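You operate a simulated robot arm through the tools that you are given. There is no shell and no other tool. Be economical: measure what you need, move in short steps, check, and stop when the job is done.

You run a simulated robot arm. Do the job below in one go: nothing can be reset, and whatever is moved stays where it is left.

## Task
Take the grey tag from the top of the big pale cover and leave it on the good mat. Put one of the green tags from the tag shelf on the rework mat. Take the orange spool and leave it in the small blue crate on the top of the grey cabinet. Fetch the dark steel cup and set it on top of the grey pale block on the top of the end bench. Put the blue mount on the top of the engine bench away in the blue tray on the frame bench. Take the foam corner from the top of the far cart and leave it on the high shelf of the engine bench. Do these in any order. Set down upright: foam corner.

Only the result counts: the job must be done as asked and must still hold three seconds after the hand-in. Knocking over, shifting, dropping, spilling or breaking anything else fails it. Lids that push on must go on centred and level and be pressed home; caps that screw on are set level and turned clockwise until they are tight.

## Robot
A 7-joint arm with a two-finger parallel gripper on a trunk, on a base that drives. Base frame: it is fixed to the floor where the robot stands at the start and does not move with it; the origin is under the middle of the robot, x ahead of it, y to its left, z up. Readings come in m, rad, newtons and seconds.
With the tool pointing down near the work surface it reaches from about 0.26 to 0.6 m from the robot's upright axis, wherever it stands. Its first joint turns from -2.897 to 2.897 rad. Places, roughly: blue mount (4x4x3 cm) [5.7, 5.8, 0.9]; blue tray on the frame bench (26x12 cm) [5.54, -1.78, 0.8]; dark steel cup (7x7x4 cm) [6.1, 4.6, 1.3]; foam corner (8x8x8 cm) [3.7, 6.7, 0.8]; good mat [-1.4, -3.4, 0.8]; green tag [-1.5, -1.25, 1]; grey tag [0.5, 0, 0.75]; high shelf of the engine bench (168x19 cm) [6.16, 5.34, 1.56]; orange spool (6x6x6 cm) [5.5, 1.1, 0.9]; pale block (6x8x10 cm) [6, 6.4, 0.9]; rework mat [-1.4, -3.9, 0.8]; small blue crate (24x17x8 cm) [5.4, 1.3, 0.9]. Payload 3.4 kg.
The tool frame sits at the grasp point between the pads (the TCP): z along the fingers, y along the line on which they close. The tips reach 0.03 m beyond it. Largest opening 0.094 m; finger width 0.028, thickness 0.01; the body of the gripper, 0.05 by 0.096 m, starts 0.055 m behind the TCP.
Orientation is that of the tool frame in the base frame, as [roll, pitch, yaw] about the fixed x, y, z axes, in that order (R = Rz(yaw) Ry(pitch) Rx(roll)). With the fingers straight down and closing along the base's y, the tool's x points along the base's -x, its y along +y and its z along -z.

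## Interface
- The arm moves only by the tool servo_tool. Its argument "deltas" is a list of rows, each a list of 6 numbers: the shift along the tool's x, y, z in m, then the turn, a rotation vector about the tool's x, y, z in rad. In form: [[tx, ty, tz, rx, ry, rz], ...]. A call has 1 to 12 rows; each row is the pose to reach, as a shift and turn from the pose commanded when the call began, along the tool's axes at that moment. "jaw" is the finger opening in m, from 0 to 0.094, set as the call begins (left out, the last holds). Rows are played at 5 a second. More than 0.05 m and 0.15 rad between two rows, or a gripper value outside its range, and nothing of the call is played. Where a pose cannot be reached the arm comes as near as it can. A force on the tool above 40 N (or 10 N above the force at the start of the call, whichever is more), or a blocked arm, ends the call early, and 0.2 s more pass. Each finger travels about 0.072 m/s and halts on what it meets, pressing with about 28 N; the grip force reading is that of the motor and also rises with nothing between the fingers. The clock runs only during rows and for 0.2 s after the last one: add rows that repeat a pose to give the fingers time. It gives the time, the measured TCP pose, the force on the tool (base axes), the opening and the grip force at its end, in the units of the frame above (readings bear some noise), with the torque about the TCP (base axes, N m) and any sound that the robot's microphone picked up.
- Cameras (640 x 400 px; columns grow to the right, rows downward): "scene" is now at [0.006, 0.1111, 1.501]; the picture's right is [-0.52, -0.85, 0.00], its down [-0.66, 0.40, -0.63] and it looks along [0.54, -0.33, -0.78] (base axes); focal length 292 px, centre (320, 200). "wrist" rides on the gripper at [0.076, 0.014, -0.102] in the tool frame; the picture's right is [-0.18, 0.98, 0.00], its down [-0.75, -0.14, -0.64] and it looks along [-0.63, -0.12, 0.77] (tool axes); focal length 243 px, centre (320, 200).
- snapshot(camera): a new picture of that camera. No time passes.
- lift_body(by): slides the trunk up (or, below 0, down) by that many m; the arm and the scene camera ride with it, the base frame stays. It gives what a move gives, with no picture.
- roll_base(legs): drives the robot by 1 to 6 legs, each [ahead, left, turn to the left] in m, m and rad, along the robot's own axes; the way and the turn of a leg run together, so that a leg with both is an arc; at most 1.5 m and 3.142 rad a leg. The arm and the cameras ride along, it lands a little off, and it stops where it bumps. It gives what a move gives.
- head_to(pan, tilt): turns the head with the scene camera to pan (to the left, within 2.705 rad either way) and tilt (down, from -0.506 to 1.204), counted from straight ahead of the robot. It gives what a move gives.
- pixel_to_xyz(camera, pixels): for up to 12 pixels [column, row] of the newest picture of that camera ("zoom" is the newest enlarged one), the place [x, y, z] in the base frame of the surface seen there, good to about 0.002 m. No time passes.
- inspect(camera, box): a new picture of the part [left, top, right, bottom] of that camera's present view, enlarged. No time passes.
- finish_job(): hands the job in; it is judged then, once.

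Keep the steps short. Do not move on a guess: measure, check each grasp and each placing, and mend mistakes. In all there are 124 turns and 134 pictures (those below and enlarged ones count). Leave the gripper open and the arm clear of the work at the hand-in unless told otherwise, and finish with a single line.

The tools are called as name(argument=value, ...) on one line, values as JSON. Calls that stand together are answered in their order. servo_tool: Moves the arm, as the interface text tells. Its arguments: {"type":"object","properties":{"deltas":{"type":"array","items":{"type":"array","items":{"type":"number"}}},"jaw":{"type":"number"}},"required":["deltas"]} The other tools are called the same way: lift_body (by) slides the trunk up or down; roll_base (legs) drives the base; head_to (pan, tilt) turns the head that bears the scene camera; snapshot (camera) takes a picture; pixel_to_xyz (camera, pixels) gives the place of the surface under pixels of a picture; inspect (camera, box) takes an enlarged picture of a part of a camera's view; finish_job () hands the job in.

At the start:

```text
time_s: 0.0
eef_pos: [0.3083, -0.0776, 1.0655]
orientation: [3.14, -0.001, 3.14]
wrist_force: [-0.6, -0.3, -0.1]
ft_torque: [0.0, -0.02, 0.0]
grip_width: 0.094
gripper_force: 0.1
trunk travel left (down, up): [-0.175, 0.211]
robot x, y, heading: [-0.001, 0.0011, -0.004]
head pan, tilt: [-0.546, 0.887]
```

scene: 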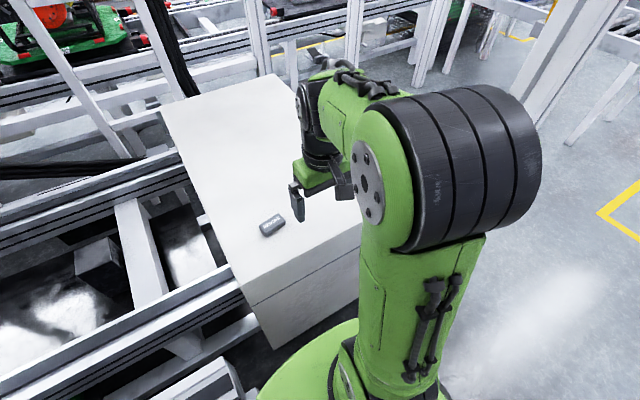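
wrist: 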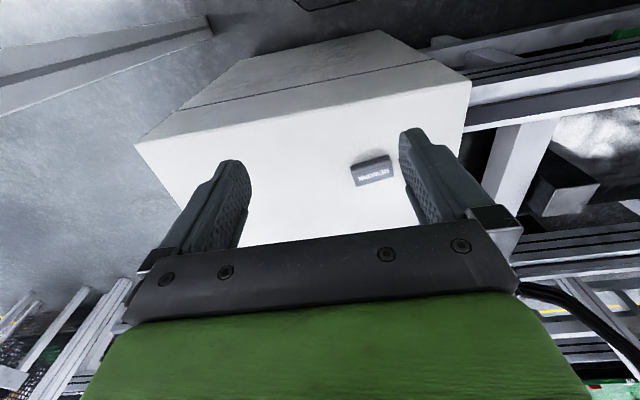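

I see the grey tag at scene (272,225). I'll measure its corners and take a closer look.

inspect(camera="scene", box=[232, 195, 312, 245])

pixel_to_xyz(camera="scene", pixels=[[272, 225], [261, 226], [278, 216], [265, 235], [284, 224], [250, 225], [300, 240]])

pixel_to_xyz(camera="wrist", pixels=[[353, 165], [388, 155], [392, 178], [358, 186], [372, 170], [300, 200]])

```text
8.00 times, centred on (272, 220) of scene
```

zoom: 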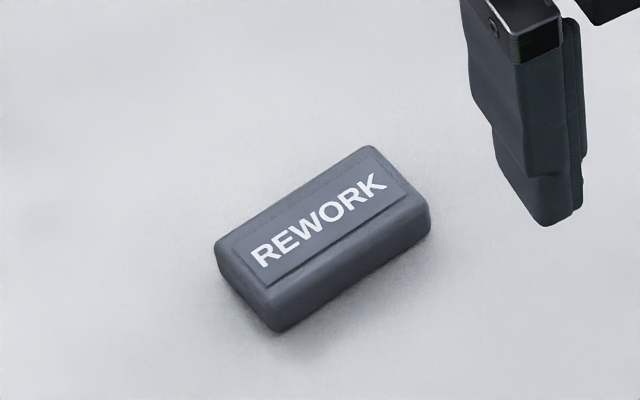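

```text
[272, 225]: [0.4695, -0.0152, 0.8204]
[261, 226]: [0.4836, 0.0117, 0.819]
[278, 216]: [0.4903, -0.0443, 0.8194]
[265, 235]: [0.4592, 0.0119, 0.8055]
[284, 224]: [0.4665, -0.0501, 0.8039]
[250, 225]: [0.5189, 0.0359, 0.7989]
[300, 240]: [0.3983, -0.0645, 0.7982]
```

```text
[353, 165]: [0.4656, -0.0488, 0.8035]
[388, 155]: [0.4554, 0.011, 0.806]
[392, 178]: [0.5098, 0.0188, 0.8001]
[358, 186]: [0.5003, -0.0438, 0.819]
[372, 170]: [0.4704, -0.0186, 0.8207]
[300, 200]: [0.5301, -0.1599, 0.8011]
```

The tag (labelled REWORK) is about 2 cm high on the cover at z≈0.80. I'll measure its top corners in the zoom.

pixel_to_xyz(camera="zoom", pixels=[[222, 242], [372, 150], [425, 205], [275, 297], [320, 225], [275, 328], [430, 230]])

```text
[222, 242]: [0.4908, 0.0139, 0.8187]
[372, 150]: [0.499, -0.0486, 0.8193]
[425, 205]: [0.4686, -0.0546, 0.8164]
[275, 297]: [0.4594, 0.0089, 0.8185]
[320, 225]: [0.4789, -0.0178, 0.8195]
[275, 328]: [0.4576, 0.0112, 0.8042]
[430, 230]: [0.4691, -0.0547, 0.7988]
```

Tag centre (0.4795, -0.020), length 64 mm roughly along y, slightly turned (0.14 rad). I'll grip along its length. First I move above it.

servo_tool(deltas=[[-0.029, 0.0096, 0.027, 0, 0, -0.024], [-0.057, 0.0192, 0.055, 0, 0, -0.047], [-0.086, 0.0288, 0.083, 0, 0, -0.07], [-0.114, 0.0384, 0.11, 0, 0, -0.094], [-0.143, 0.048, 0.138, 0, 0, -0.117], [-0.171, 0.0576, 0.165, 0, 0, -0.14], [-0.171, 0.0576, 0.165, 0, 0, -0.14]], jaw=0.094)

snapshot(camera="wrist")

```text
time_s: 1.6
eef_pos: [0.478, -0.0187, 0.9037]
orientation: [-3.14, -0.001, -3.002]
wrist_force: [-0.5, -0.6, 0.0]
ft_torque: [0.02, 0.0, 0.02]
grip_width: 0.0941
gripper_force: 0.1
trunk travel left (down, up): [-0.175, 0.211]
robot x, y, heading: [0.0002, 0.0029, 0.001]
head pan, tilt: [-0.546, 0.887]
```

```text
130 pictures are left
```

wrist: 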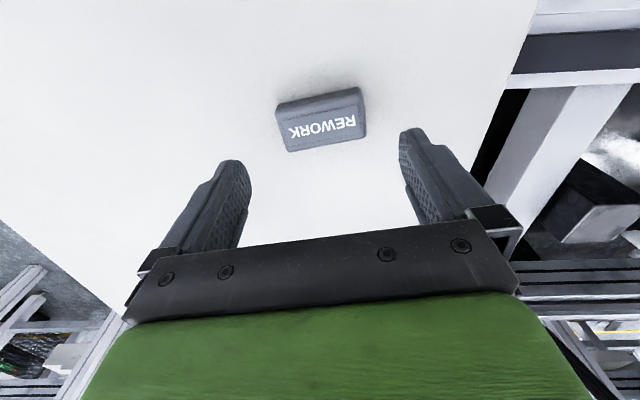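

Aligned. I descend 0.07 and close.

servo_tool(deltas=[[0, 0, 0.04, 0, 0, 0], [0, 0, 0.07, 0, 0, 0], [0, 0, 0.07, 0, 0, 0]])

servo_tool(deltas=[[0, 0, 0, 0, 0, 0], [0, 0, 0, 0, 0, 0], [0, 0, 0, 0, 0, 0], [0, 0, 0, 0, 0, 0]], jaw=0.04)

servo_tool(deltas=[[0, 0, -0.03, 0, 0, 0], [0, 0, -0.07, 0, 0, 0], [0, 0, -0.12, 0, 0, 0], [0, 0, -0.17, 0, 0, 0]])

snapshot(camera="wrist")

```text
time_s: 2.4
eef_pos: [0.4792, -0.0204, 0.831]
orientation: [3.141, 0.001, -3.002]
wrist_force: [-0.1, -0.5, -0.2]
ft_torque: [-0.02, 0.01, -0.02]
grip_width: 0.0941
gripper_force: 0.0
trunk travel left (down, up): [-0.175, 0.211]
robot x, y, heading: [-0.0016, -0.002, 0.004]
head pan, tilt: [-0.546, 0.887]
```

```text
time_s: 3.4
eef_pos: [0.4785, -0.0203, 0.8325]
orientation: [-3.141, -0.001, -3.001]
wrist_force: [-0.5, -0.7, 0.5]
ft_torque: [0.02, 0.03, 0.01]
grip_width: 0.0688
gripper_force: 28.0
trunk travel left (down, up): [-0.175, 0.211]
robot x, y, heading: [0.0032, 0.0001, -0.001]
head pan, tilt: [-0.546, 0.887]
```

```text
time_s: 4.4
eef_pos: [0.477, -0.0226, 1.0013]
orientation: [-3.14, 0.0, -3.002]
wrist_force: [-0.7, -0.4, 0.0]
ft_torque: [0.0, -0.01, 0.03]
grip_width: 0.0689
gripper_force: 28.2
trunk travel left (down, up): [-0.175, 0.211]
robot x, y, heading: [-0.0018, 0.0011, 0.001]
head pan, tilt: [-0.546, 0.887]
```

```text
129 pictures are left
```

wrist: 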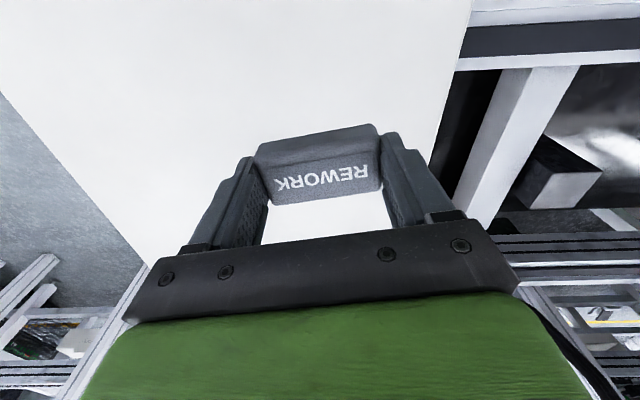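

Tag is held (width 0.069). I retract the arm a bit and look toward the mats (bearing ≈ -1.96 rad).

servo_tool(deltas=[[0.04, -0.0, -0.02, 0, 0, 0], [0.08, 0.0, -0.04, 0, 0, 0], [0.12, 0.0, -0.06, 0, 0, 0], [0.165, 0.0, -0.07, 0, 0, 0]])

head_to(pan=-1.96, tilt=0.45)

snapshot(camera="scene")

head_to(pan=-0.9, tilt=0.45)

snapshot(camera="scene")

head_to(pan=-2.7, tilt=0.45)

snapshot(camera="scene")

```text
time_s: 5.4
eef_pos: [0.312, -0.0461, 1.0733]
orientation: [-3.141, 0.003, -3.001]
wrist_force: [-0.4, -0.4, -0.4]
ft_torque: [0.01, -0.02, 0.02]
grip_width: 0.0686
gripper_force: 27.8
trunk travel left (down, up): [-0.175, 0.211]
robot x, y, heading: [0.0034, -0.0003, 0.003]
head pan, tilt: [-0.546, 0.887]
```

```text
time_s: 6.9
eef_pos: [0.3144, -0.0453, 1.0729]
orientation: [3.141, 0.001, -3.003]
wrist_force: [-0.1, -1.1, -0.6]
ft_torque: [0.0, -0.01, 0.0]
grip_width: 0.0687
gripper_force: 28.3
trunk travel left (down, up): [-0.175, 0.211]
robot x, y, heading: [0.0026, -0.004, -0.0]
head pan, tilt: [-1.96, 0.45]
```

```text
128 pictures are left
```

scene: 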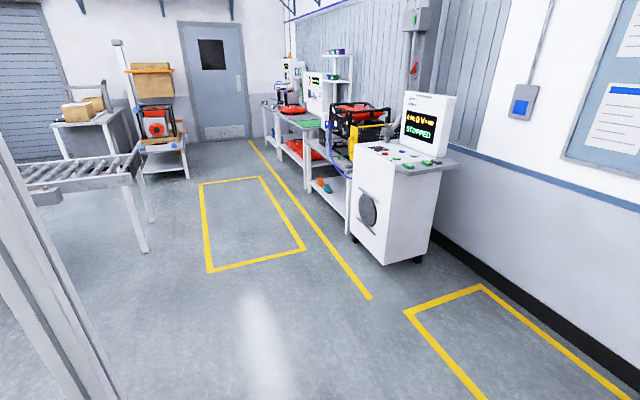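

```text
time_s: 8.2
eef_pos: [0.3135, -0.046, 1.0738]
orientation: [-3.139, -0.001, -3.003]
wrist_force: [0.4, 0.9, 0.0]
ft_torque: [0.02, 0.02, -0.01]
grip_width: 0.0691
gripper_force: 28.1
trunk travel left (down, up): [-0.175, 0.211]
robot x, y, heading: [0.0005, 0.0007, -0.005]
head pan, tilt: [-0.901, 0.45]
```

```text
127 pictures are left
```

scene: 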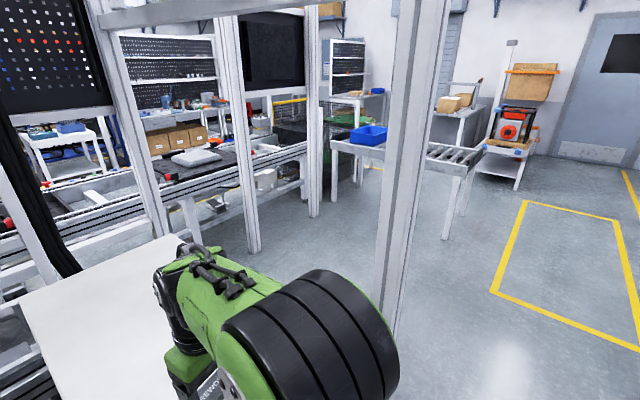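

```text
time_s: 10.1
eef_pos: [0.315, -0.0457, 1.0733]
orientation: [3.141, -0.001, -3.0]
wrist_force: [-0.3, 0.3, -0.8]
ft_torque: [0.02, -0.02, 0.01]
grip_width: 0.0688
gripper_force: 28.4
trunk travel left (down, up): [-0.175, 0.211]
robot x, y, heading: [-0.0025, -0.0001, -0.004]
head pan, tilt: [-2.7, 0.45]
```

```text
126 pictures are left
```

scene: 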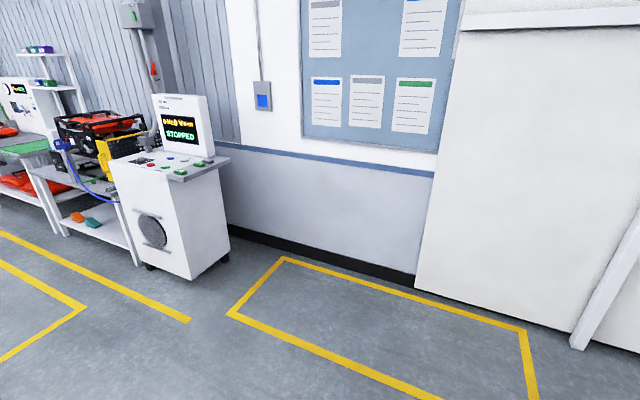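

I measure the console, floor markings, and shelf in this picture.

pixel_to_xyz(camera="scene", pixels=[[150, 163], [165, 157], [180, 172], [190, 278], [228, 160], [40, 48], [60, 88], [285, 258], [235, 315], [525, 330], [418, 287], [110, 160]])

inspect(camera="scene", box=[0, 30, 240, 180])

head_to(pan=-1.96, tilt=0.45)

inspect(camera="scene", box=[220, 40, 460, 190])

pixel_to_xyz(camera="scene", pixels=[[290, 110], [305, 124], [335, 50], [335, 80], [270, 102], [385, 262], [348, 232], [372, 298], [250, 140], [205, 185], [145, 250], [60, 122]])

```text
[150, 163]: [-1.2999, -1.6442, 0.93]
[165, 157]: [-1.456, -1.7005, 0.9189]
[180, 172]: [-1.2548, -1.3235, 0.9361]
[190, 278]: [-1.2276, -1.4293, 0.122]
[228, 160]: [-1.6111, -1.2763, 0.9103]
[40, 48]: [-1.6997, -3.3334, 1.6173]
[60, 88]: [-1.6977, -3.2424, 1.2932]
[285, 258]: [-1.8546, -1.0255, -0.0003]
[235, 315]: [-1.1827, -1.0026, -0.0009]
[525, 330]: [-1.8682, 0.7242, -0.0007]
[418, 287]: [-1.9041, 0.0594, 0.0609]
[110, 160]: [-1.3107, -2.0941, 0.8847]
```

```text
2.67 times, centred on (120, 105) of scene
```

zoom: 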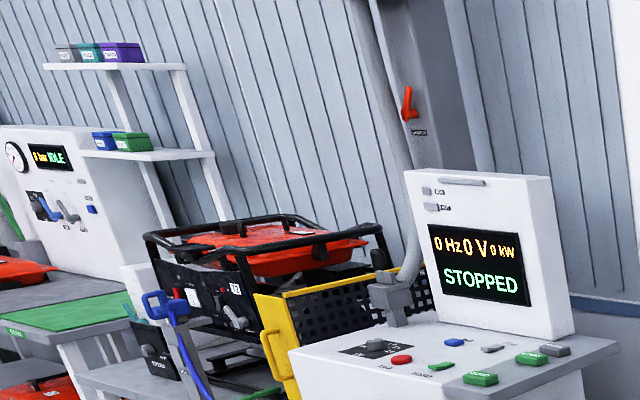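

```text
time_s: 11.1
eef_pos: [0.315, -0.0457, 1.0736]
orientation: [-3.141, -0.001, -3.002]
wrist_force: [-0.1, -0.1, -1.4]
ft_torque: [0.0, 0.01, 0.02]
grip_width: 0.069
gripper_force: 27.8
trunk travel left (down, up): [-0.175, 0.211]
robot x, y, heading: [0.0014, -0.0042, -0.001]
head pan, tilt: [-1.96, 0.45]
```

```text
2.67 times, centred on (340, 115) of scene
```

zoom: 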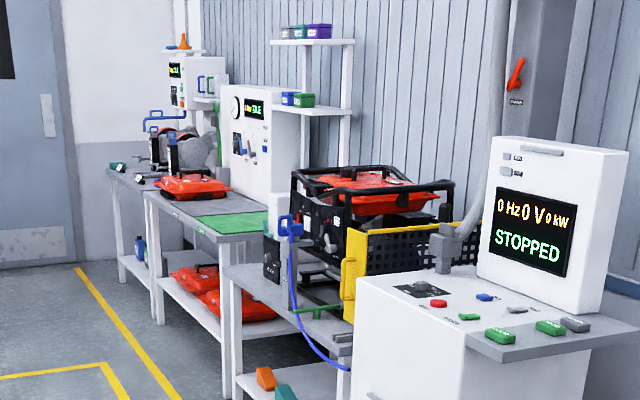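

```text
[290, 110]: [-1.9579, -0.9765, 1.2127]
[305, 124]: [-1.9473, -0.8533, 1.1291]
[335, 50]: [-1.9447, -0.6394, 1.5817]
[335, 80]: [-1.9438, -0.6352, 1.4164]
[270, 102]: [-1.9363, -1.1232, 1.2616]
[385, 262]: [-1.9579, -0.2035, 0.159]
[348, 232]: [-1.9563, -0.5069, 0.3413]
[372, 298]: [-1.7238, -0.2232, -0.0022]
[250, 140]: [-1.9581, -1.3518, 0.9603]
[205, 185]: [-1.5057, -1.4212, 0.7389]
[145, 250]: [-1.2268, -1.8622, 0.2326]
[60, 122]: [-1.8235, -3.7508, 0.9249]
```

pixel_to_xyz(camera="zoom", pixels=[[240, 228], [205, 237], [285, 215], [195, 187], [500, 335], [550, 327], [575, 322], [150, 195], [120, 165], [520, 345], [80, 270], [178, 398]])

```text
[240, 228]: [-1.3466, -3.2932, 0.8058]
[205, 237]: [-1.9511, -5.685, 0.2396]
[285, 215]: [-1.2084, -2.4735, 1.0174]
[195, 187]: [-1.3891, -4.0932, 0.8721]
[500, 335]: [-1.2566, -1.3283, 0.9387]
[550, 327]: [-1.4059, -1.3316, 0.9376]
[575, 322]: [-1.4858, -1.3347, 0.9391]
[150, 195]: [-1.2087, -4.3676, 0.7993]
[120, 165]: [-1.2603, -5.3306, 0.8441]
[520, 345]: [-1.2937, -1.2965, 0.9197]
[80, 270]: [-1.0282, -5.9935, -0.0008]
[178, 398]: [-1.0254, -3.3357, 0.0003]
```

I take a fresh scene picture here to measure obstacles along the drive.

snapshot(camera="scene")

pixel_to_xyz(camera="scene", pixels=[[145, 250], [155, 222], [110, 390], [60, 250], [186, 178], [385, 262], [348, 232], [305, 190], [205, 270], [300, 248], [370, 296], [130, 160]])

inspect(camera="scene", box=[360, 120, 480, 195])

```text
123 pictures are left
```

scene: 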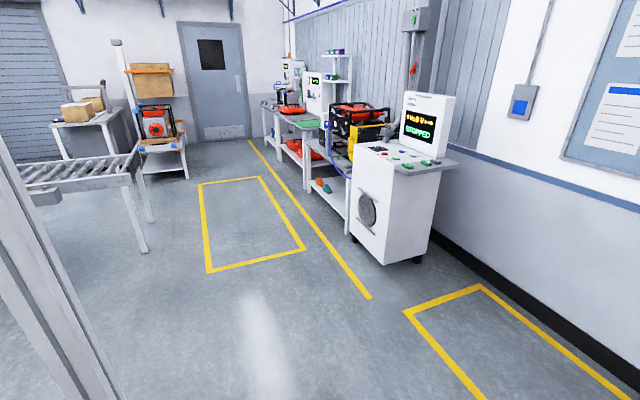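

```text
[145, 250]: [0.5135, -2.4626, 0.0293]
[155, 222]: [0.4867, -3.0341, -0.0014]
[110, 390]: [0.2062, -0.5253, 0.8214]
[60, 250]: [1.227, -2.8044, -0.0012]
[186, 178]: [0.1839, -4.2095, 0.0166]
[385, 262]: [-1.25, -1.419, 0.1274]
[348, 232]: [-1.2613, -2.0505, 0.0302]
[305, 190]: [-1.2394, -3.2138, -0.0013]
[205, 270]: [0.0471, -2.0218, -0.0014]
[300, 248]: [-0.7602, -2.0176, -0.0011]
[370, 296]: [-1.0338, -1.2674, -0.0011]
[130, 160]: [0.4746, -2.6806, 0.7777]
```

```text
5.33 times, centred on (420, 158) of scene
```

zoom: 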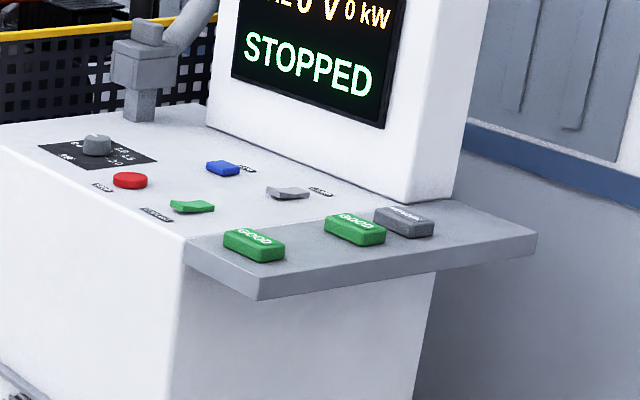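

Corridor x∈(-1.0, 0.4) is clear. I back off 0.6, turn round, and go along to the mats.

roll_base(legs=[[-0.6, 0, 0], [0, 0, 3.1416], [0, 1.5, 0], [0, 1.5, 0], [0, 0.4, 0]])

head_to(pan=0.3, tilt=0.6)

snapshot(camera="scene")

```text
refused: 3.1416 is not a number from -3.14159 to 3.14159
```

```text
time_s: 13.2
eef_pos: [0.3137, -0.0458, 1.0726]
orientation: [-3.141, 0.0, -3.003]
wrist_force: [0.5, 0.4, 0.0]
ft_torque: [-0.03, 0.01, 0.04]
grip_width: 0.0692
gripper_force: 28.2
trunk travel left (down, up): [-0.175, 0.211]
robot x, y, heading: [0.0007, -0.0004, -0.004]
head pan, tilt: [0.3, 0.6]
```

```text
121 pictures are left
```

scene: 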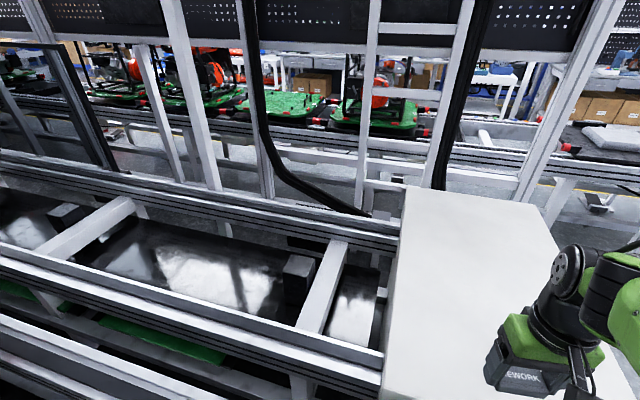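

The turn was over the limit; I repeat with 3.14.

roll_base(legs=[[-0.6, 0, 0], [0, 0, 3.14], [0, 1.5, 0], [0, 1.5, 0], [0, 0.4, 0]])

snapshot(camera="scene")

```text
time_s: 39.9
eef_pos: [-0.6918, -3.2875, 1.0729]
orientation: [-3.141, 0.001, 0.23]
wrist_force: [0.2, -0.7, -1.3]
ft_torque: [0.02, 0.01, 0.0]
grip_width: 0.0688
gripper_force: 27.7
trunk travel left (down, up): [-0.175, 0.211]
robot x, y, heading: [-0.3753, -3.3057, -3.054]
head pan, tilt: [0.3, 0.6]
```

```text
120 pictures are left
```

scene: 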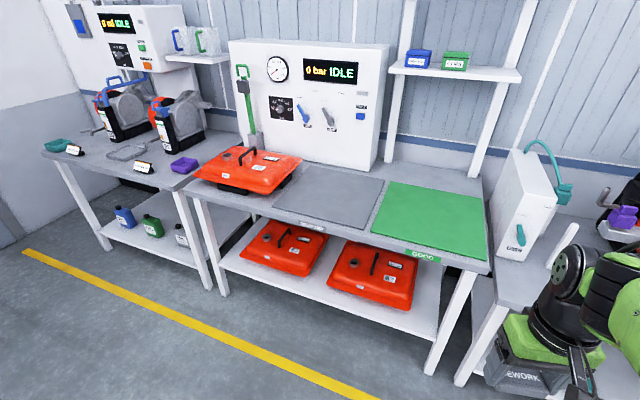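

pixel_to_xyz(camera="scene", pixels=[[388, 183], [483, 200], [370, 238], [482, 262], [430, 222], [320, 167], [388, 183], [272, 205], [365, 230], [330, 198], [420, 255], [452, 365]])

inspect(camera="scene", box=[180, 130, 500, 330])

```text
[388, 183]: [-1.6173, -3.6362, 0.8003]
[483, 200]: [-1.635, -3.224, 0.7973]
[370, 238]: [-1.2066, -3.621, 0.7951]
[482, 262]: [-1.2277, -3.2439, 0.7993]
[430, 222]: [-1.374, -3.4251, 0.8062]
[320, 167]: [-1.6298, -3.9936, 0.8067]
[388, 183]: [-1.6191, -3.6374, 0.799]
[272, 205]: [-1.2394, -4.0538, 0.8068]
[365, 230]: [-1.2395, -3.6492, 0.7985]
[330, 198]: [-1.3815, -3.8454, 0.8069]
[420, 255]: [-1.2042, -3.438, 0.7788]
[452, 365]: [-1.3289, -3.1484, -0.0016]
```

```text
2.00 times, centred on (340, 230) of scene
```

zoom: 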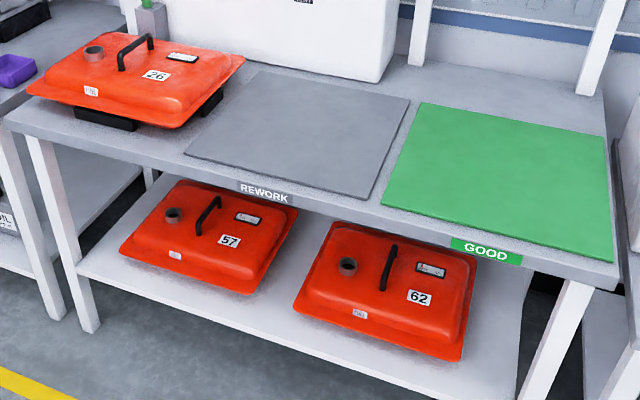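

Good mat spans x -1.62…-1.22, y -3.63…-3.24, z 0.806. I drive closer and square up.

roll_base(legs=[[0, 0, -0.088], [0.455, 0.134, 0]])

head_to(pan=0.0, tilt=0.75)

snapshot(camera="scene")

```text
time_s: 43.2
eef_pos: [-1.1507, -3.3964, 1.0733]
orientation: [-3.141, 0.001, 0.137]
wrist_force: [0.4, -0.6, 0.5]
ft_torque: [-0.03, -0.01, 0.01]
grip_width: 0.0691
gripper_force: 28.1
trunk travel left (down, up): [-0.175, 0.211]
robot x, y, heading: [-0.8377, -3.4409, 3.137]
head pan, tilt: [0.3, 0.6]
```

```text
time_s: 44.0
eef_pos: [-1.149, -3.3959, 1.0734]
orientation: [-3.141, 0.0, 0.138]
wrist_force: [0.0, -0.8, -1.0]
ft_torque: [0.0, -0.02, -0.03]
grip_width: 0.0689
gripper_force: 28.7
trunk travel left (down, up): [-0.175, 0.211]
robot x, y, heading: [-0.8359, -3.4415, 3.14]
head pan, tilt: [0.0, 0.75]
```

```text
118 pictures are left
```

scene: 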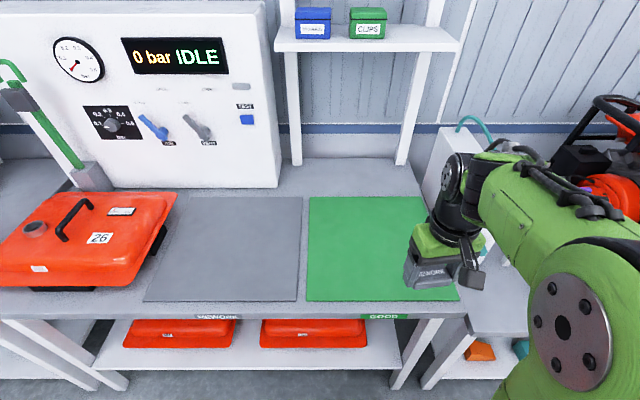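

Target TCP (-1.37, -3.44, 0.842). I move over the mat and then down.

servo_tool(deltas=[[-0.045, 0.003, 0.0, 0, 0, 0], [-0.09, 0.006, 0.02, 0, 0, 0], [-0.135, 0.009, 0.04, 0, 0, 0], [-0.18, 0.011, 0.06, 0, 0, 0], [-0.224, 0.0133, 0.08, 0, 0, 0], [-0.224, 0.0133, 0.125, 0, 0, 0], [-0.224, 0.0133, 0.17, 0, 0, 0], [-0.224, 0.0133, 0.2, 0, 0, 0], [-0.224, 0.0133, 0.22, 0, 0, 0], [-0.224, 0.0133, 0.23, 0, 0, 0], [-0.224, 0.0133, 0.231, 0, 0, 0]])

snapshot(camera="wrist")

```text
time_s: 46.4
eef_pos: [-1.3706, -3.4396, 0.8432]
orientation: [3.141, -0.001, 0.138]
wrist_force: [-0.3, -0.8, -1.1]
ft_torque: [-0.01, -0.02, -0.02]
grip_width: 0.0689
gripper_force: 28.0
trunk travel left (down, up): [-0.175, 0.211]
robot x, y, heading: [-0.8338, -3.4433, 3.14]
head pan, tilt: [0.0, 0.75]
```

```text
117 pictures are left
```

wrist: 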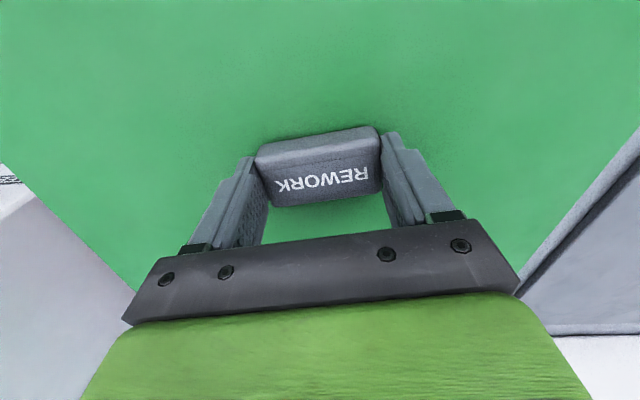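

Nearly touching. I lower 2 mm more, release, and rise.

servo_tool(deltas=[[0, 0, 0.002, 0, 0, 0], [0, 0, 0.002, 0, 0, 0]])

servo_tool(deltas=[[0, 0, 0, 0, 0, 0], [0, 0, 0, 0, 0, 0], [0, 0, -0.03, 0, 0, 0], [0, 0, -0.08, 0, 0, 0], [0, 0, -0.13, 0, 0, 0], [0, 0, -0.18, 0, 0, 0], [0.05, 0, -0.21, 0, 0, 0], [0.1, 0, -0.23, 0, 0, 0], [0.15, 0, -0.23, 0, 0, 0], [0.2, 0, -0.23, 0, 0, 0]], jaw=0.094)

snapshot(camera="scene")

```text
time_s: 47.0
eef_pos: [-1.3704, -3.4393, 0.8403]
orientation: [-3.141, -0.001, 0.139]
wrist_force: [-0.2, 0.5, -0.2]
ft_torque: [-0.01, -0.03, 0.01]
grip_width: 0.0688
gripper_force: 27.8
trunk travel left (down, up): [-0.175, 0.211]
robot x, y, heading: [-0.8358, -3.445, 3.143]
head pan, tilt: [0.0, 0.75]
```

```text
refused: row 7 steps farther than a row can; nothing moved
```

```text
116 pictures are left
```

scene: 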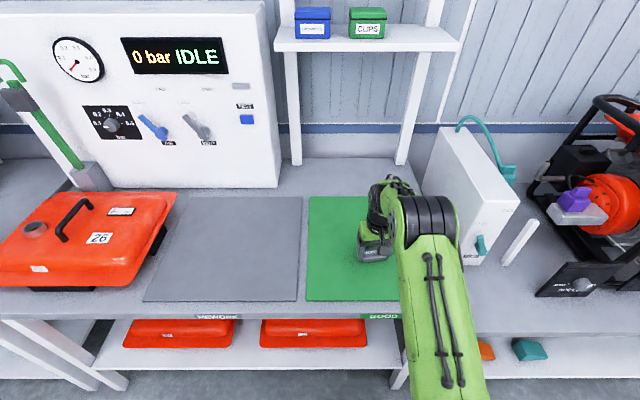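

One row was too long; I repeat with smaller steps.

servo_tool(deltas=[[0, 0, 0, 0, 0, 0], [0, 0, 0, 0, 0, 0], [0, 0, -0.03, 0, 0, 0], [0, 0, -0.075, 0, 0, 0], [0, 0, -0.12, 0, 0, 0], [0, 0, -0.165, 0, 0, 0], [0.035, 0, -0.195, 0, 0, 0], [0.07, 0, -0.225, 0, 0, 0], [0.115, 0, -0.235, 0, 0, 0], [0.16, 0, -0.235, 0, 0, 0], [0.205, 0, -0.235, 0, 0, 0]], jaw=0.094)

snapshot(camera="scene")

```text
time_s: 49.4
eef_pos: [-1.1661, -3.4116, 1.0763]
orientation: [3.141, 0.002, 0.137]
wrist_force: [0.3, 0.3, -0.4]
ft_torque: [0.0, 0.01, 0.0]
grip_width: 0.0938
gripper_force: 0.0
trunk travel left (down, up): [-0.175, 0.211]
robot x, y, heading: [-0.8386, -3.4407, 3.139]
head pan, tilt: [0.0, 0.75]
```

```text
115 pictures are left
```

scene: 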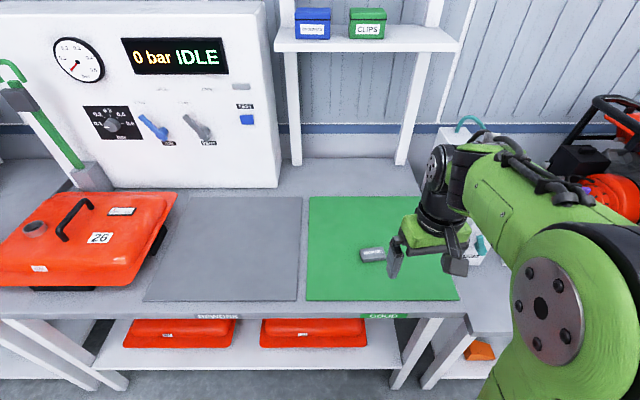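

Tag lies on the good mat. Next: the green tag at about (-1.257, -1.328). I back off and strafe there.

roll_base(legs=[[-0.25, 0, 0], [0, -1.5, 0], [0, -0.6, 0]])

snapshot(camera="scene")

```text
time_s: 61.1
eef_pos: [-0.8978, -1.3363, 1.0748]
orientation: [3.141, 0.0, 0.13]
wrist_force: [-0.8, -0.5, 0.2]
ft_torque: [0.0, 0.02, 0.02]
grip_width: 0.0939
gripper_force: 0.0
trunk travel left (down, up): [-0.175, 0.211]
robot x, y, heading: [-0.5707, -1.3717, 3.133]
head pan, tilt: [0.0, 0.75]
```

```text
114 pictures are left
```

scene: 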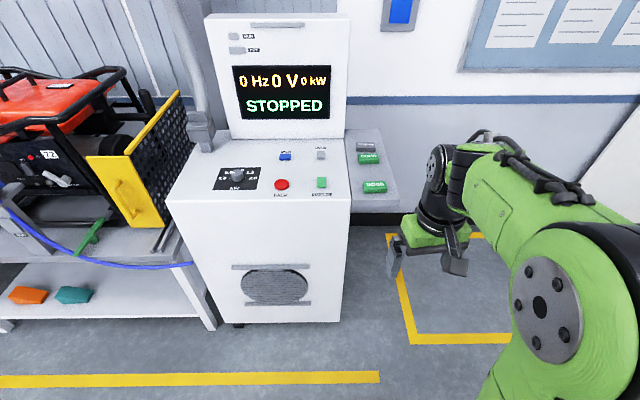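

inspect(camera="scene", box=[340, 130, 404, 210])

pixel_to_xyz(camera="scene", pixels=[[375, 187], [364, 182], [385, 182], [366, 192], [386, 192], [356, 205], [398, 205], [322, 183], [350, 200], [345, 310]])

```text
5.00 times, centred on (372, 170) of scene
```

zoom: 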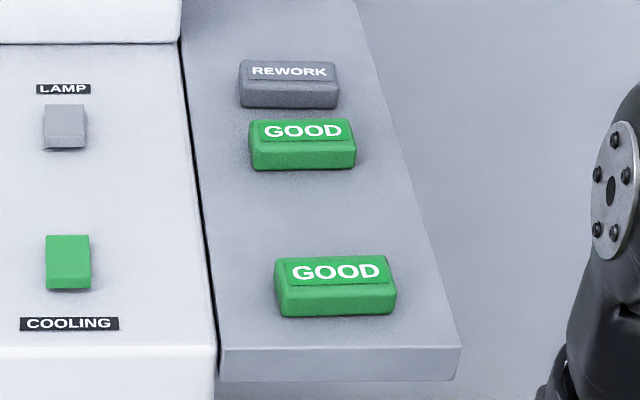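

```text
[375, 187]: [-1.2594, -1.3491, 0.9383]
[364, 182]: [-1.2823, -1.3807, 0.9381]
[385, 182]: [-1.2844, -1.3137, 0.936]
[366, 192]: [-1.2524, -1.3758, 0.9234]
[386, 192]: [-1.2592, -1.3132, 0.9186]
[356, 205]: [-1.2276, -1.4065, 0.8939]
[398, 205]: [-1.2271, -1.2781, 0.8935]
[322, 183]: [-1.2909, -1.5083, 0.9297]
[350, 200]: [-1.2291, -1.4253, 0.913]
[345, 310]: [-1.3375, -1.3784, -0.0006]
```

pixel_to_xyz(camera="zoom", pixels=[[279, 262], [388, 259], [394, 288], [283, 293], [335, 272], [282, 315], [394, 311], [235, 340], [415, 300]])

```text
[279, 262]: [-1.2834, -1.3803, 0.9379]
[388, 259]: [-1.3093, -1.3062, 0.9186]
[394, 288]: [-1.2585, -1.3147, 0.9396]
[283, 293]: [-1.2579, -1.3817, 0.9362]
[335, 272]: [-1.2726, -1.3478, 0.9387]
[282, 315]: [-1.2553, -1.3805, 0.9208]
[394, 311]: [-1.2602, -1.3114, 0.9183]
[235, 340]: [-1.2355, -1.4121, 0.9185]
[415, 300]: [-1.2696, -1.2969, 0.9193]
```

The front green GOOD tag: centre (-1.272, -1.347), shelf z 0.919, top 0.9385, length along y. I drive 0.22 forward.

roll_base(legs=[[0.22, 0, 0]])

head_to(pan=0.0, tilt=0.9)

inspect(camera="scene", box=[340, 120, 440, 220])

```text
time_s: 62.9
eef_pos: [-1.1234, -1.3386, 1.0737]
orientation: [3.141, -0.001, 0.138]
wrist_force: [0.2, -0.6, -0.1]
ft_torque: [-0.01, 0.01, 0.0]
grip_width: 0.0941
gripper_force: 0.0
trunk travel left (down, up): [-0.175, 0.211]
robot x, y, heading: [-0.791, -1.3699, 3.138]
head pan, tilt: [0.0, 0.75]
```

```text
time_s: 63.5
eef_pos: [-1.1215, -1.3389, 1.0742]
orientation: [-3.141, -0.001, 0.138]
wrist_force: [-0.3, 0.2, 1.1]
ft_torque: [0.0, -0.01, 0.01]
grip_width: 0.0939
gripper_force: 0.0
trunk travel left (down, up): [-0.175, 0.211]
robot x, y, heading: [-0.7899, -1.3685, 3.143]
head pan, tilt: [0.0, 0.901]
```

```text
4.00 times, centred on (390, 170) of scene
```

zoom: 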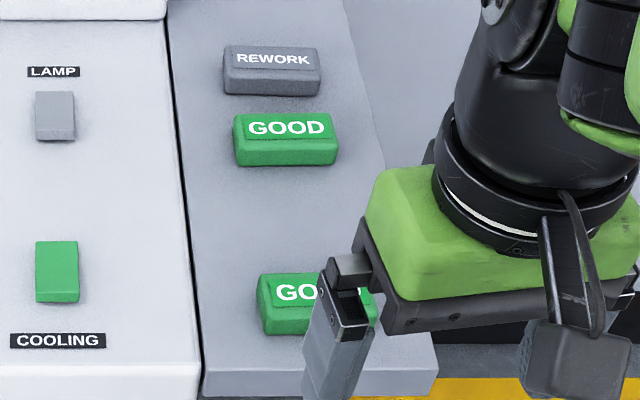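

servo_tool(deltas=[[-0.037, -0.003, 0.015, 0, 0, 0.035], [-0.075, -0.006, 0.03, 0, 0, 0.07], [-0.112, -0.009, 0.045, 0, 0, 0.104], [-0.149, -0.0126, 0.06, 0, 0, 0.138], [-0.149, -0.0126, 0.06, 0, 0, 0.138]], jaw=0.086)

snapshot(camera="wrist")

```text
time_s: 64.8
eef_pos: [-1.2697, -1.3463, 1.0144]
orientation: [-3.14, -0.001, 0.0]
wrist_force: [0.6, 0.3, -0.5]
ft_torque: [0.01, -0.02, 0.02]
grip_width: 0.0859
gripper_force: 0.0
trunk travel left (down, up): [-0.175, 0.211]
robot x, y, heading: [-0.7925, -1.3716, 3.138]
head pan, tilt: [0.0, 0.901]
```

```text
111 pictures are left
```

wrist: 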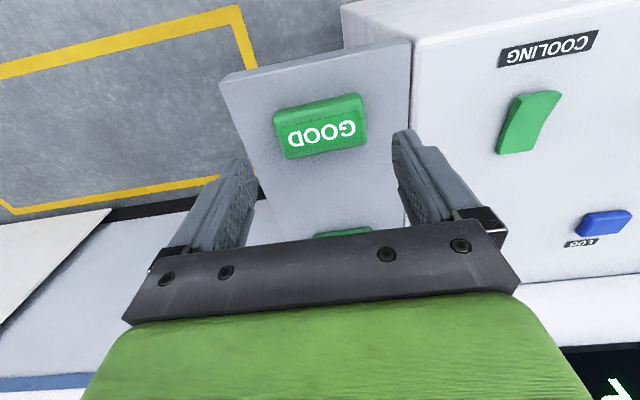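

Aligned, fingers straddle the tag. Descend 0.061, close, lift.

servo_tool(deltas=[[0, 0.0, 0.03, 0, 0, 0], [0, 0, 0.05, 0, 0, 0], [-0.001, 0, 0.06, 0, 0, 0], [-0.001, 0, 0.06, 0, 0, 0]])

servo_tool(deltas=[[0, 0, 0, 0, 0, 0], [0, 0, 0, 0, 0, 0], [0, 0, 0, 0, 0, 0]], jaw=0.04)

servo_tool(deltas=[[0, 0, -0.03, 0, 0, 0], [0, 0, -0.07, 0, 0, 0], [0, 0, -0.115, 0, 0, 0], [0.03, 0, -0.145, 0, 0, 0], [0.07, 0, -0.145, 0, 0, 0], [0.11, 0, -0.145, 0, 0, 0], [0.15, 0, -0.145, 0, 0, 0]])

snapshot(camera="wrist")

```text
time_s: 65.8
eef_pos: [-1.2724, -1.3462, 0.9527]
orientation: [-3.141, -0.001, 0.001]
wrist_force: [-0.4, 0.2, 0.0]
ft_torque: [0.03, 0.03, -0.01]
grip_width: 0.086
gripper_force: 0.0
trunk travel left (down, up): [-0.175, 0.211]
robot x, y, heading: [-0.7939, -1.3693, 3.139]
head pan, tilt: [0.0, 0.901]
```

```text
time_s: 66.5
eef_pos: [-1.2716, -1.3469, 0.9527]
orientation: [-3.141, -0.001, 0.001]
wrist_force: [-0.2, 0.2, 0.5]
ft_torque: [-0.02, 0.0, 0.03]
grip_width: 0.069
gripper_force: 28.1
trunk travel left (down, up): [-0.175, 0.211]
robot x, y, heading: [-0.7913, -1.3711, 3.141]
head pan, tilt: [0.0, 0.901]
```

```text
time_s: 68.2
eef_pos: [-1.1229, -1.3445, 1.1014]
orientation: [-3.142, 0.0, 0.0]
wrist_force: [-0.2, -0.1, -0.6]
ft_torque: [0.01, 0.01, -0.01]
grip_width: 0.0689
gripper_force: 27.9
trunk travel left (down, up): [-0.175, 0.211]
robot x, y, heading: [-0.7936, -1.3701, 3.142]
head pan, tilt: [0.0, 0.901]
```

```text
110 pictures are left
```

wrist: 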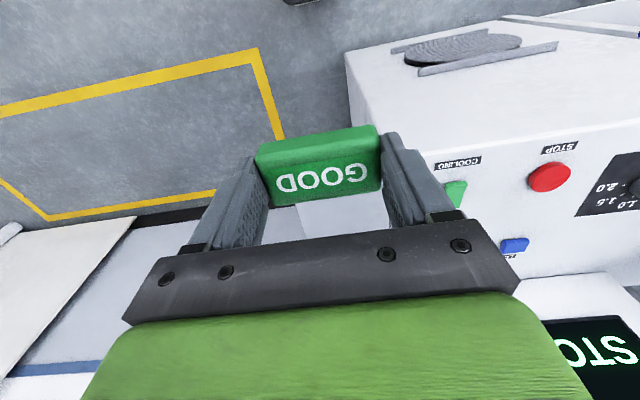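

Held. Now to the rework mat: back off, strafe left 2.48, then forward.

roll_base(legs=[[-0.2, 0, 0], [0, 1.5, 0], [0, 0.98, 0]])

```text
time_s: 81.6
eef_pos: [-0.828, -3.8722, 1.1009]
orientation: [3.141, 0.001, 0.064]
wrist_force: [-0.6, 0.2, 0.5]
ft_torque: [0.03, -0.02, -0.01]
grip_width: 0.069
gripper_force: 27.3
trunk travel left (down, up): [-0.175, 0.211]
robot x, y, heading: [-0.4934, -3.8779, -3.071]
head pan, tilt: [0.0, 0.901]
```

roll_base(legs=[[0, 0, -0.07], [0.34, -0.02, 0]])

snapshot(camera="scene")

```text
time_s: 84.3
eef_pos: [-1.1774, -3.8249, 1.0999]
orientation: [-3.141, -0.001, -0.004]
wrist_force: [-0.5, -0.2, -0.7]
ft_torque: [0.02, 0.0, 0.0]
grip_width: 0.069
gripper_force: 27.9
trunk travel left (down, up): [-0.175, 0.211]
robot x, y, heading: [-0.8428, -3.8526, 3.133]
head pan, tilt: [0.0, 0.901]
```

```text
109 pictures are left
```

scene: 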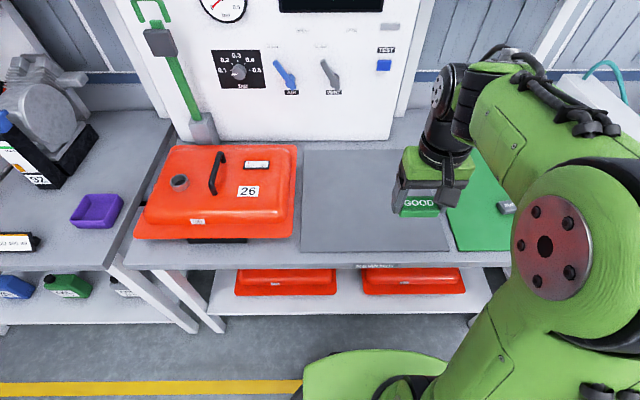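

Target (-1.38, -3.85, 0.841) on the rework mat.

servo_tool(deltas=[[-0.045, 0.005, 0.0, 0, 0, 0], [-0.09, 0.01, 0.015, 0, 0, 0], [-0.13, 0.015, 0.04, 0, 0, 0], [-0.17, 0.02, 0.065, 0, 0, 0], [-0.203, 0.025, 0.095, 0, 0, 0], [-0.203, 0.025, 0.14, 0, 0, 0], [-0.203, 0.025, 0.185, 0, 0, 0], [-0.203, 0.025, 0.225, 0, 0, 0], [-0.203, 0.025, 0.25, 0, 0, 0], [-0.203, 0.025, 0.257, 0, 0, 0], [-0.203, 0.025, 0.257, 0, 0, 0]])

snapshot(camera="wrist")

```text
time_s: 86.7
eef_pos: [-1.3807, -3.8508, 0.8465]
orientation: [-3.141, -0.003, -0.005]
wrist_force: [0.0, 0.5, -0.4]
ft_torque: [0.01, 0.03, 0.0]
grip_width: 0.0688
gripper_force: 27.8
trunk travel left (down, up): [-0.175, 0.211]
robot x, y, heading: [-0.8427, -3.8532, 3.131]
head pan, tilt: [0.0, 0.901]
```

```text
108 pictures are left
```

wrist: 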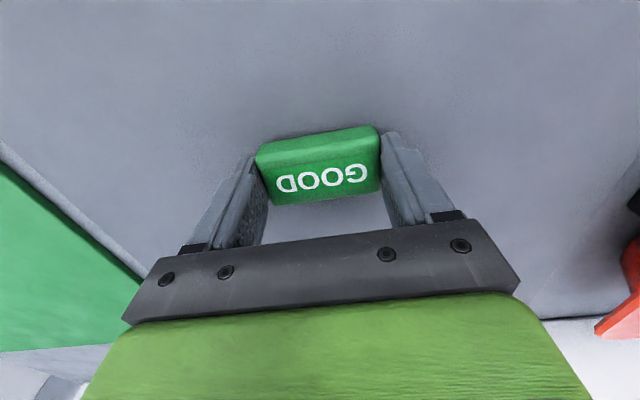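

servo_tool(deltas=[[0, 0, 0.003, 0, 0, 0], [0, 0, 0.0045, 0, 0, 0], [0, 0, 0.0045, 0, 0, 0]])

servo_tool(deltas=[[0, 0, 0, 0, 0, 0], [0, 0, 0, 0, 0, 0], [0, 0, -0.03, 0, 0, 0], [0, 0, -0.075, 0, 0, 0], [0, 0, -0.12, 0, 0, 0], [0, 0, -0.165, 0, 0, 0], [0.035, 0, -0.195, 0, 0, 0], [0.07, 0, -0.225, 0, 0, 0], [0.115, 0, -0.235, 0, 0, 0], [0.16, 0, -0.235, 0, 0, 0], [0.205, 0, -0.235, 0, 0, 0]], jaw=0.094)

snapshot(camera="scene")

```text
time_s: 87.5
eef_pos: [-1.3806, -3.8484, 0.8399]
orientation: [3.141, 0.002, -0.008]
wrist_force: [0.1, 1.7, 2.4]
ft_torque: [-0.01, 0.07, 0.01]
grip_width: 0.0687
gripper_force: 27.7
trunk travel left (down, up): [-0.175, 0.211]
robot x, y, heading: [-0.8417, -3.8541, 3.132]
head pan, tilt: [0.0, 0.901]
```

```text
time_s: 89.9
eef_pos: [-1.1722, -3.8501, 1.0776]
orientation: [3.14, 0.002, -0.006]
wrist_force: [0.6, 0.5, -0.1]
ft_torque: [0.0, 0.01, 0.03]
grip_width: 0.0938
gripper_force: 0.0
trunk travel left (down, up): [-0.175, 0.211]
robot x, y, heading: [-0.8403, -3.8528, 3.136]
head pan, tilt: [0.0, 0.901]
```

```text
107 pictures are left
```

scene: 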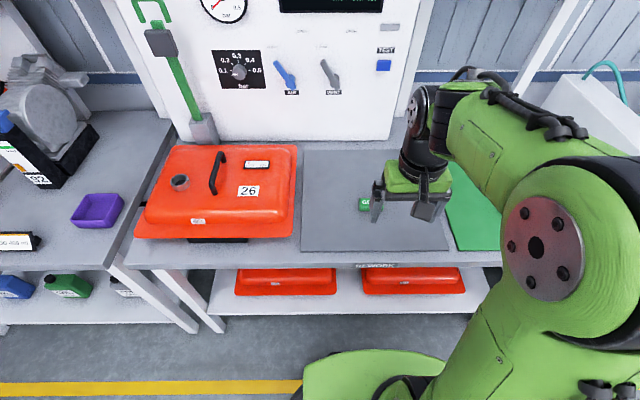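

Both tags done. I back away, turn to face +x, and look for a route east.

roll_base(legs=[[-0.4, 0, 0], [0, 0, -3.13]])

head_to(pan=0.4, tilt=0.25)

snapshot(camera="scene")

pixel_to_xyz(camera="scene", pixels=[[320, 200], [320, 260], [400, 260], [250, 240], [200, 200], [450, 200], [100, 200], [540, 200], [320, 160], [420, 160], [220, 160], [520, 300]])

head_to(pan=-0.6, tilt=0.25)

snapshot(camera="scene")

```text
time_s: 99.7
eef_pos: [-0.1125, -3.8442, 1.077]
orientation: [-3.142, 0.0, -3.105]
wrist_force: [1.2, 0.4, -0.3]
ft_torque: [0.01, -0.03, 0.03]
grip_width: 0.0939
gripper_force: 0.1
trunk travel left (down, up): [-0.175, 0.211]
robot x, y, heading: [-0.4423, -3.8552, 0.033]
head pan, tilt: [0.0, 0.901]
```

```text
time_s: 100.7
eef_pos: [-0.1132, -3.8455, 1.076]
orientation: [3.141, -0.001, -3.105]
wrist_force: [-0.2, 0.4, 0.3]
ft_torque: [-0.04, -0.01, -0.03]
grip_width: 0.0942
gripper_force: 0.1
trunk travel left (down, up): [-0.175, 0.211]
robot x, y, heading: [-0.4458, -3.8586, 0.034]
head pan, tilt: [0.4, 0.25]
```

```text
106 pictures are left
```

scene: 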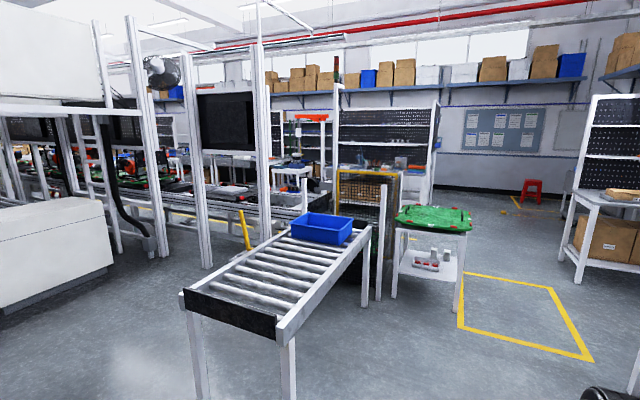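

```text
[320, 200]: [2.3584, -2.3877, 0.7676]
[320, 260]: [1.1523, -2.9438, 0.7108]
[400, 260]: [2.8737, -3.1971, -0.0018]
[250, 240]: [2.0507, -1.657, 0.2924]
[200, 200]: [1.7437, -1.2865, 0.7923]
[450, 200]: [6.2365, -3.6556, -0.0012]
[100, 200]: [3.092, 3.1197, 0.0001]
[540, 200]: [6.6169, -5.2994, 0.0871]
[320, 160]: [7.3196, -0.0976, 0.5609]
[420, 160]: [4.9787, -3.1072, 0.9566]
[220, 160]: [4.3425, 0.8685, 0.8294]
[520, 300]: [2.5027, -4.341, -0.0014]
```

```text
time_s: 102.0
eef_pos: [-0.1128, -3.8465, 1.0765]
orientation: [-3.141, -0.002, -3.106]
wrist_force: [0.1, 0.0, -0.8]
ft_torque: [0.01, 0.0, -0.04]
grip_width: 0.0941
gripper_force: 0.1
trunk travel left (down, up): [-0.175, 0.211]
robot x, y, heading: [-0.4398, -3.8598, 0.035]
head pan, tilt: [-0.6, 0.25]
```

```text
105 pictures are left
```

scene: 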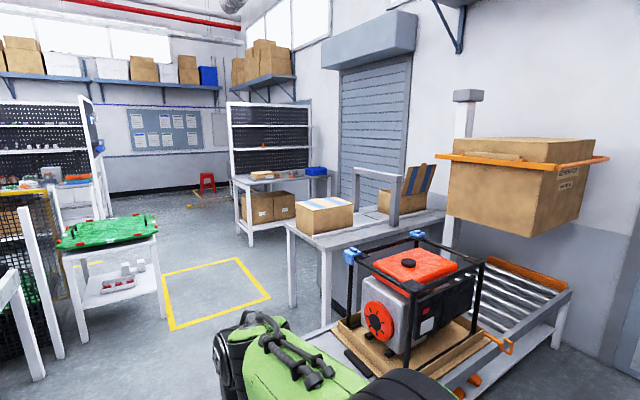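

pixel_to_xyz(camera="scene", pixels=[[290, 225], [325, 300], [345, 345], [355, 260], [230, 180], [250, 240], [165, 300], [235, 258], [175, 328], [90, 345], [62, 355], [40, 380]])

head_to(pan=-0.15, tilt=0.35)

snapshot(camera="scene")

```text
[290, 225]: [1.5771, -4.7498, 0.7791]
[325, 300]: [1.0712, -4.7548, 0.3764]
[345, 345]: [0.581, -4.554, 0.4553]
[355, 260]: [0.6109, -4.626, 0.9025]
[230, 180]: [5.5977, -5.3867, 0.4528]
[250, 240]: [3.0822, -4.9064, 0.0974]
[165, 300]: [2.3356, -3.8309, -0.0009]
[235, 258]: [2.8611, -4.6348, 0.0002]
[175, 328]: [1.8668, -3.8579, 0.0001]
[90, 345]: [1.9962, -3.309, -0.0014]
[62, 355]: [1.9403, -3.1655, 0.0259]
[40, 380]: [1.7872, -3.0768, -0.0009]
```

```text
time_s: 102.9
eef_pos: [-0.1127, -3.8455, 1.0766]
orientation: [-3.14, 0.0, -3.105]
wrist_force: [0.4, 0.4, 0.3]
ft_torque: [0.0, 0.01, 0.01]
grip_width: 0.094
gripper_force: 0.1
trunk travel left (down, up): [-0.175, 0.211]
robot x, y, heading: [-0.4462, -3.8583, 0.032]
head pan, tilt: [-0.15, 0.351]
```

```text
104 pictures are left
```

scene: 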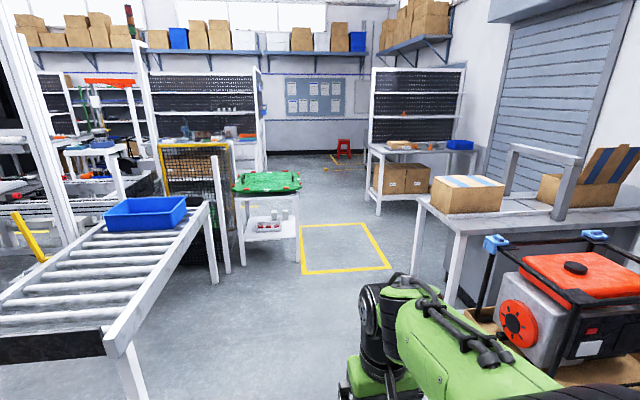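

Corridor between y≈-3.5 and -4.55. I drive along y≈-4.05 eastward, checking drift.

roll_base(legs=[[0, 0, -0.033], [1.5, -0.18, 0]])

head_to(pan=0.3, tilt=0.3)

snapshot(camera="scene")

pixel_to_xyz(camera="scene", pixels=[[320, 200], [400, 200], [450, 180], [350, 220], [300, 180], [250, 200], [320, 300], [420, 260], [500, 200], [550, 240], [200, 150], [260, 150]])

```text
refused: leg 2 is longer than a leg can be; nothing moved
```

```text
time_s: 103.8
eef_pos: [-0.1119, -3.8454, 1.0755]
orientation: [3.141, 0.0, -3.104]
wrist_force: [1.1, 0.2, 0.8]
ft_torque: [0.03, 0.01, -0.01]
grip_width: 0.0938
gripper_force: 0.1
trunk travel left (down, up): [-0.175, 0.211]
robot x, y, heading: [-0.4477, -3.8582, 0.036]
head pan, tilt: [0.3, 0.3]
```

```text
103 pictures are left
```

scene: 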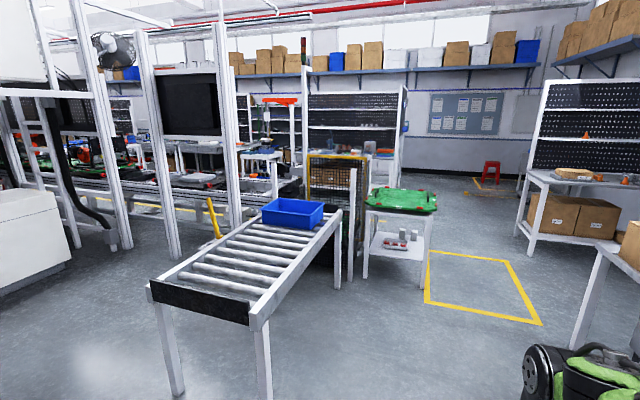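

```text
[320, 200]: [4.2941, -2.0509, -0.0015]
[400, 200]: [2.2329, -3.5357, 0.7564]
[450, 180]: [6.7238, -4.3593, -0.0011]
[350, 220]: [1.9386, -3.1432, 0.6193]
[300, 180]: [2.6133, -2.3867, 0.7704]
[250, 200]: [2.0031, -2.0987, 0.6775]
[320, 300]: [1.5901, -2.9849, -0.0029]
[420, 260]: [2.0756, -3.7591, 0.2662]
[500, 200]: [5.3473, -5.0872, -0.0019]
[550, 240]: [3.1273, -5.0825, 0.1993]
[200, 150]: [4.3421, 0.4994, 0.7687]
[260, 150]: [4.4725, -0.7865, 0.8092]
```

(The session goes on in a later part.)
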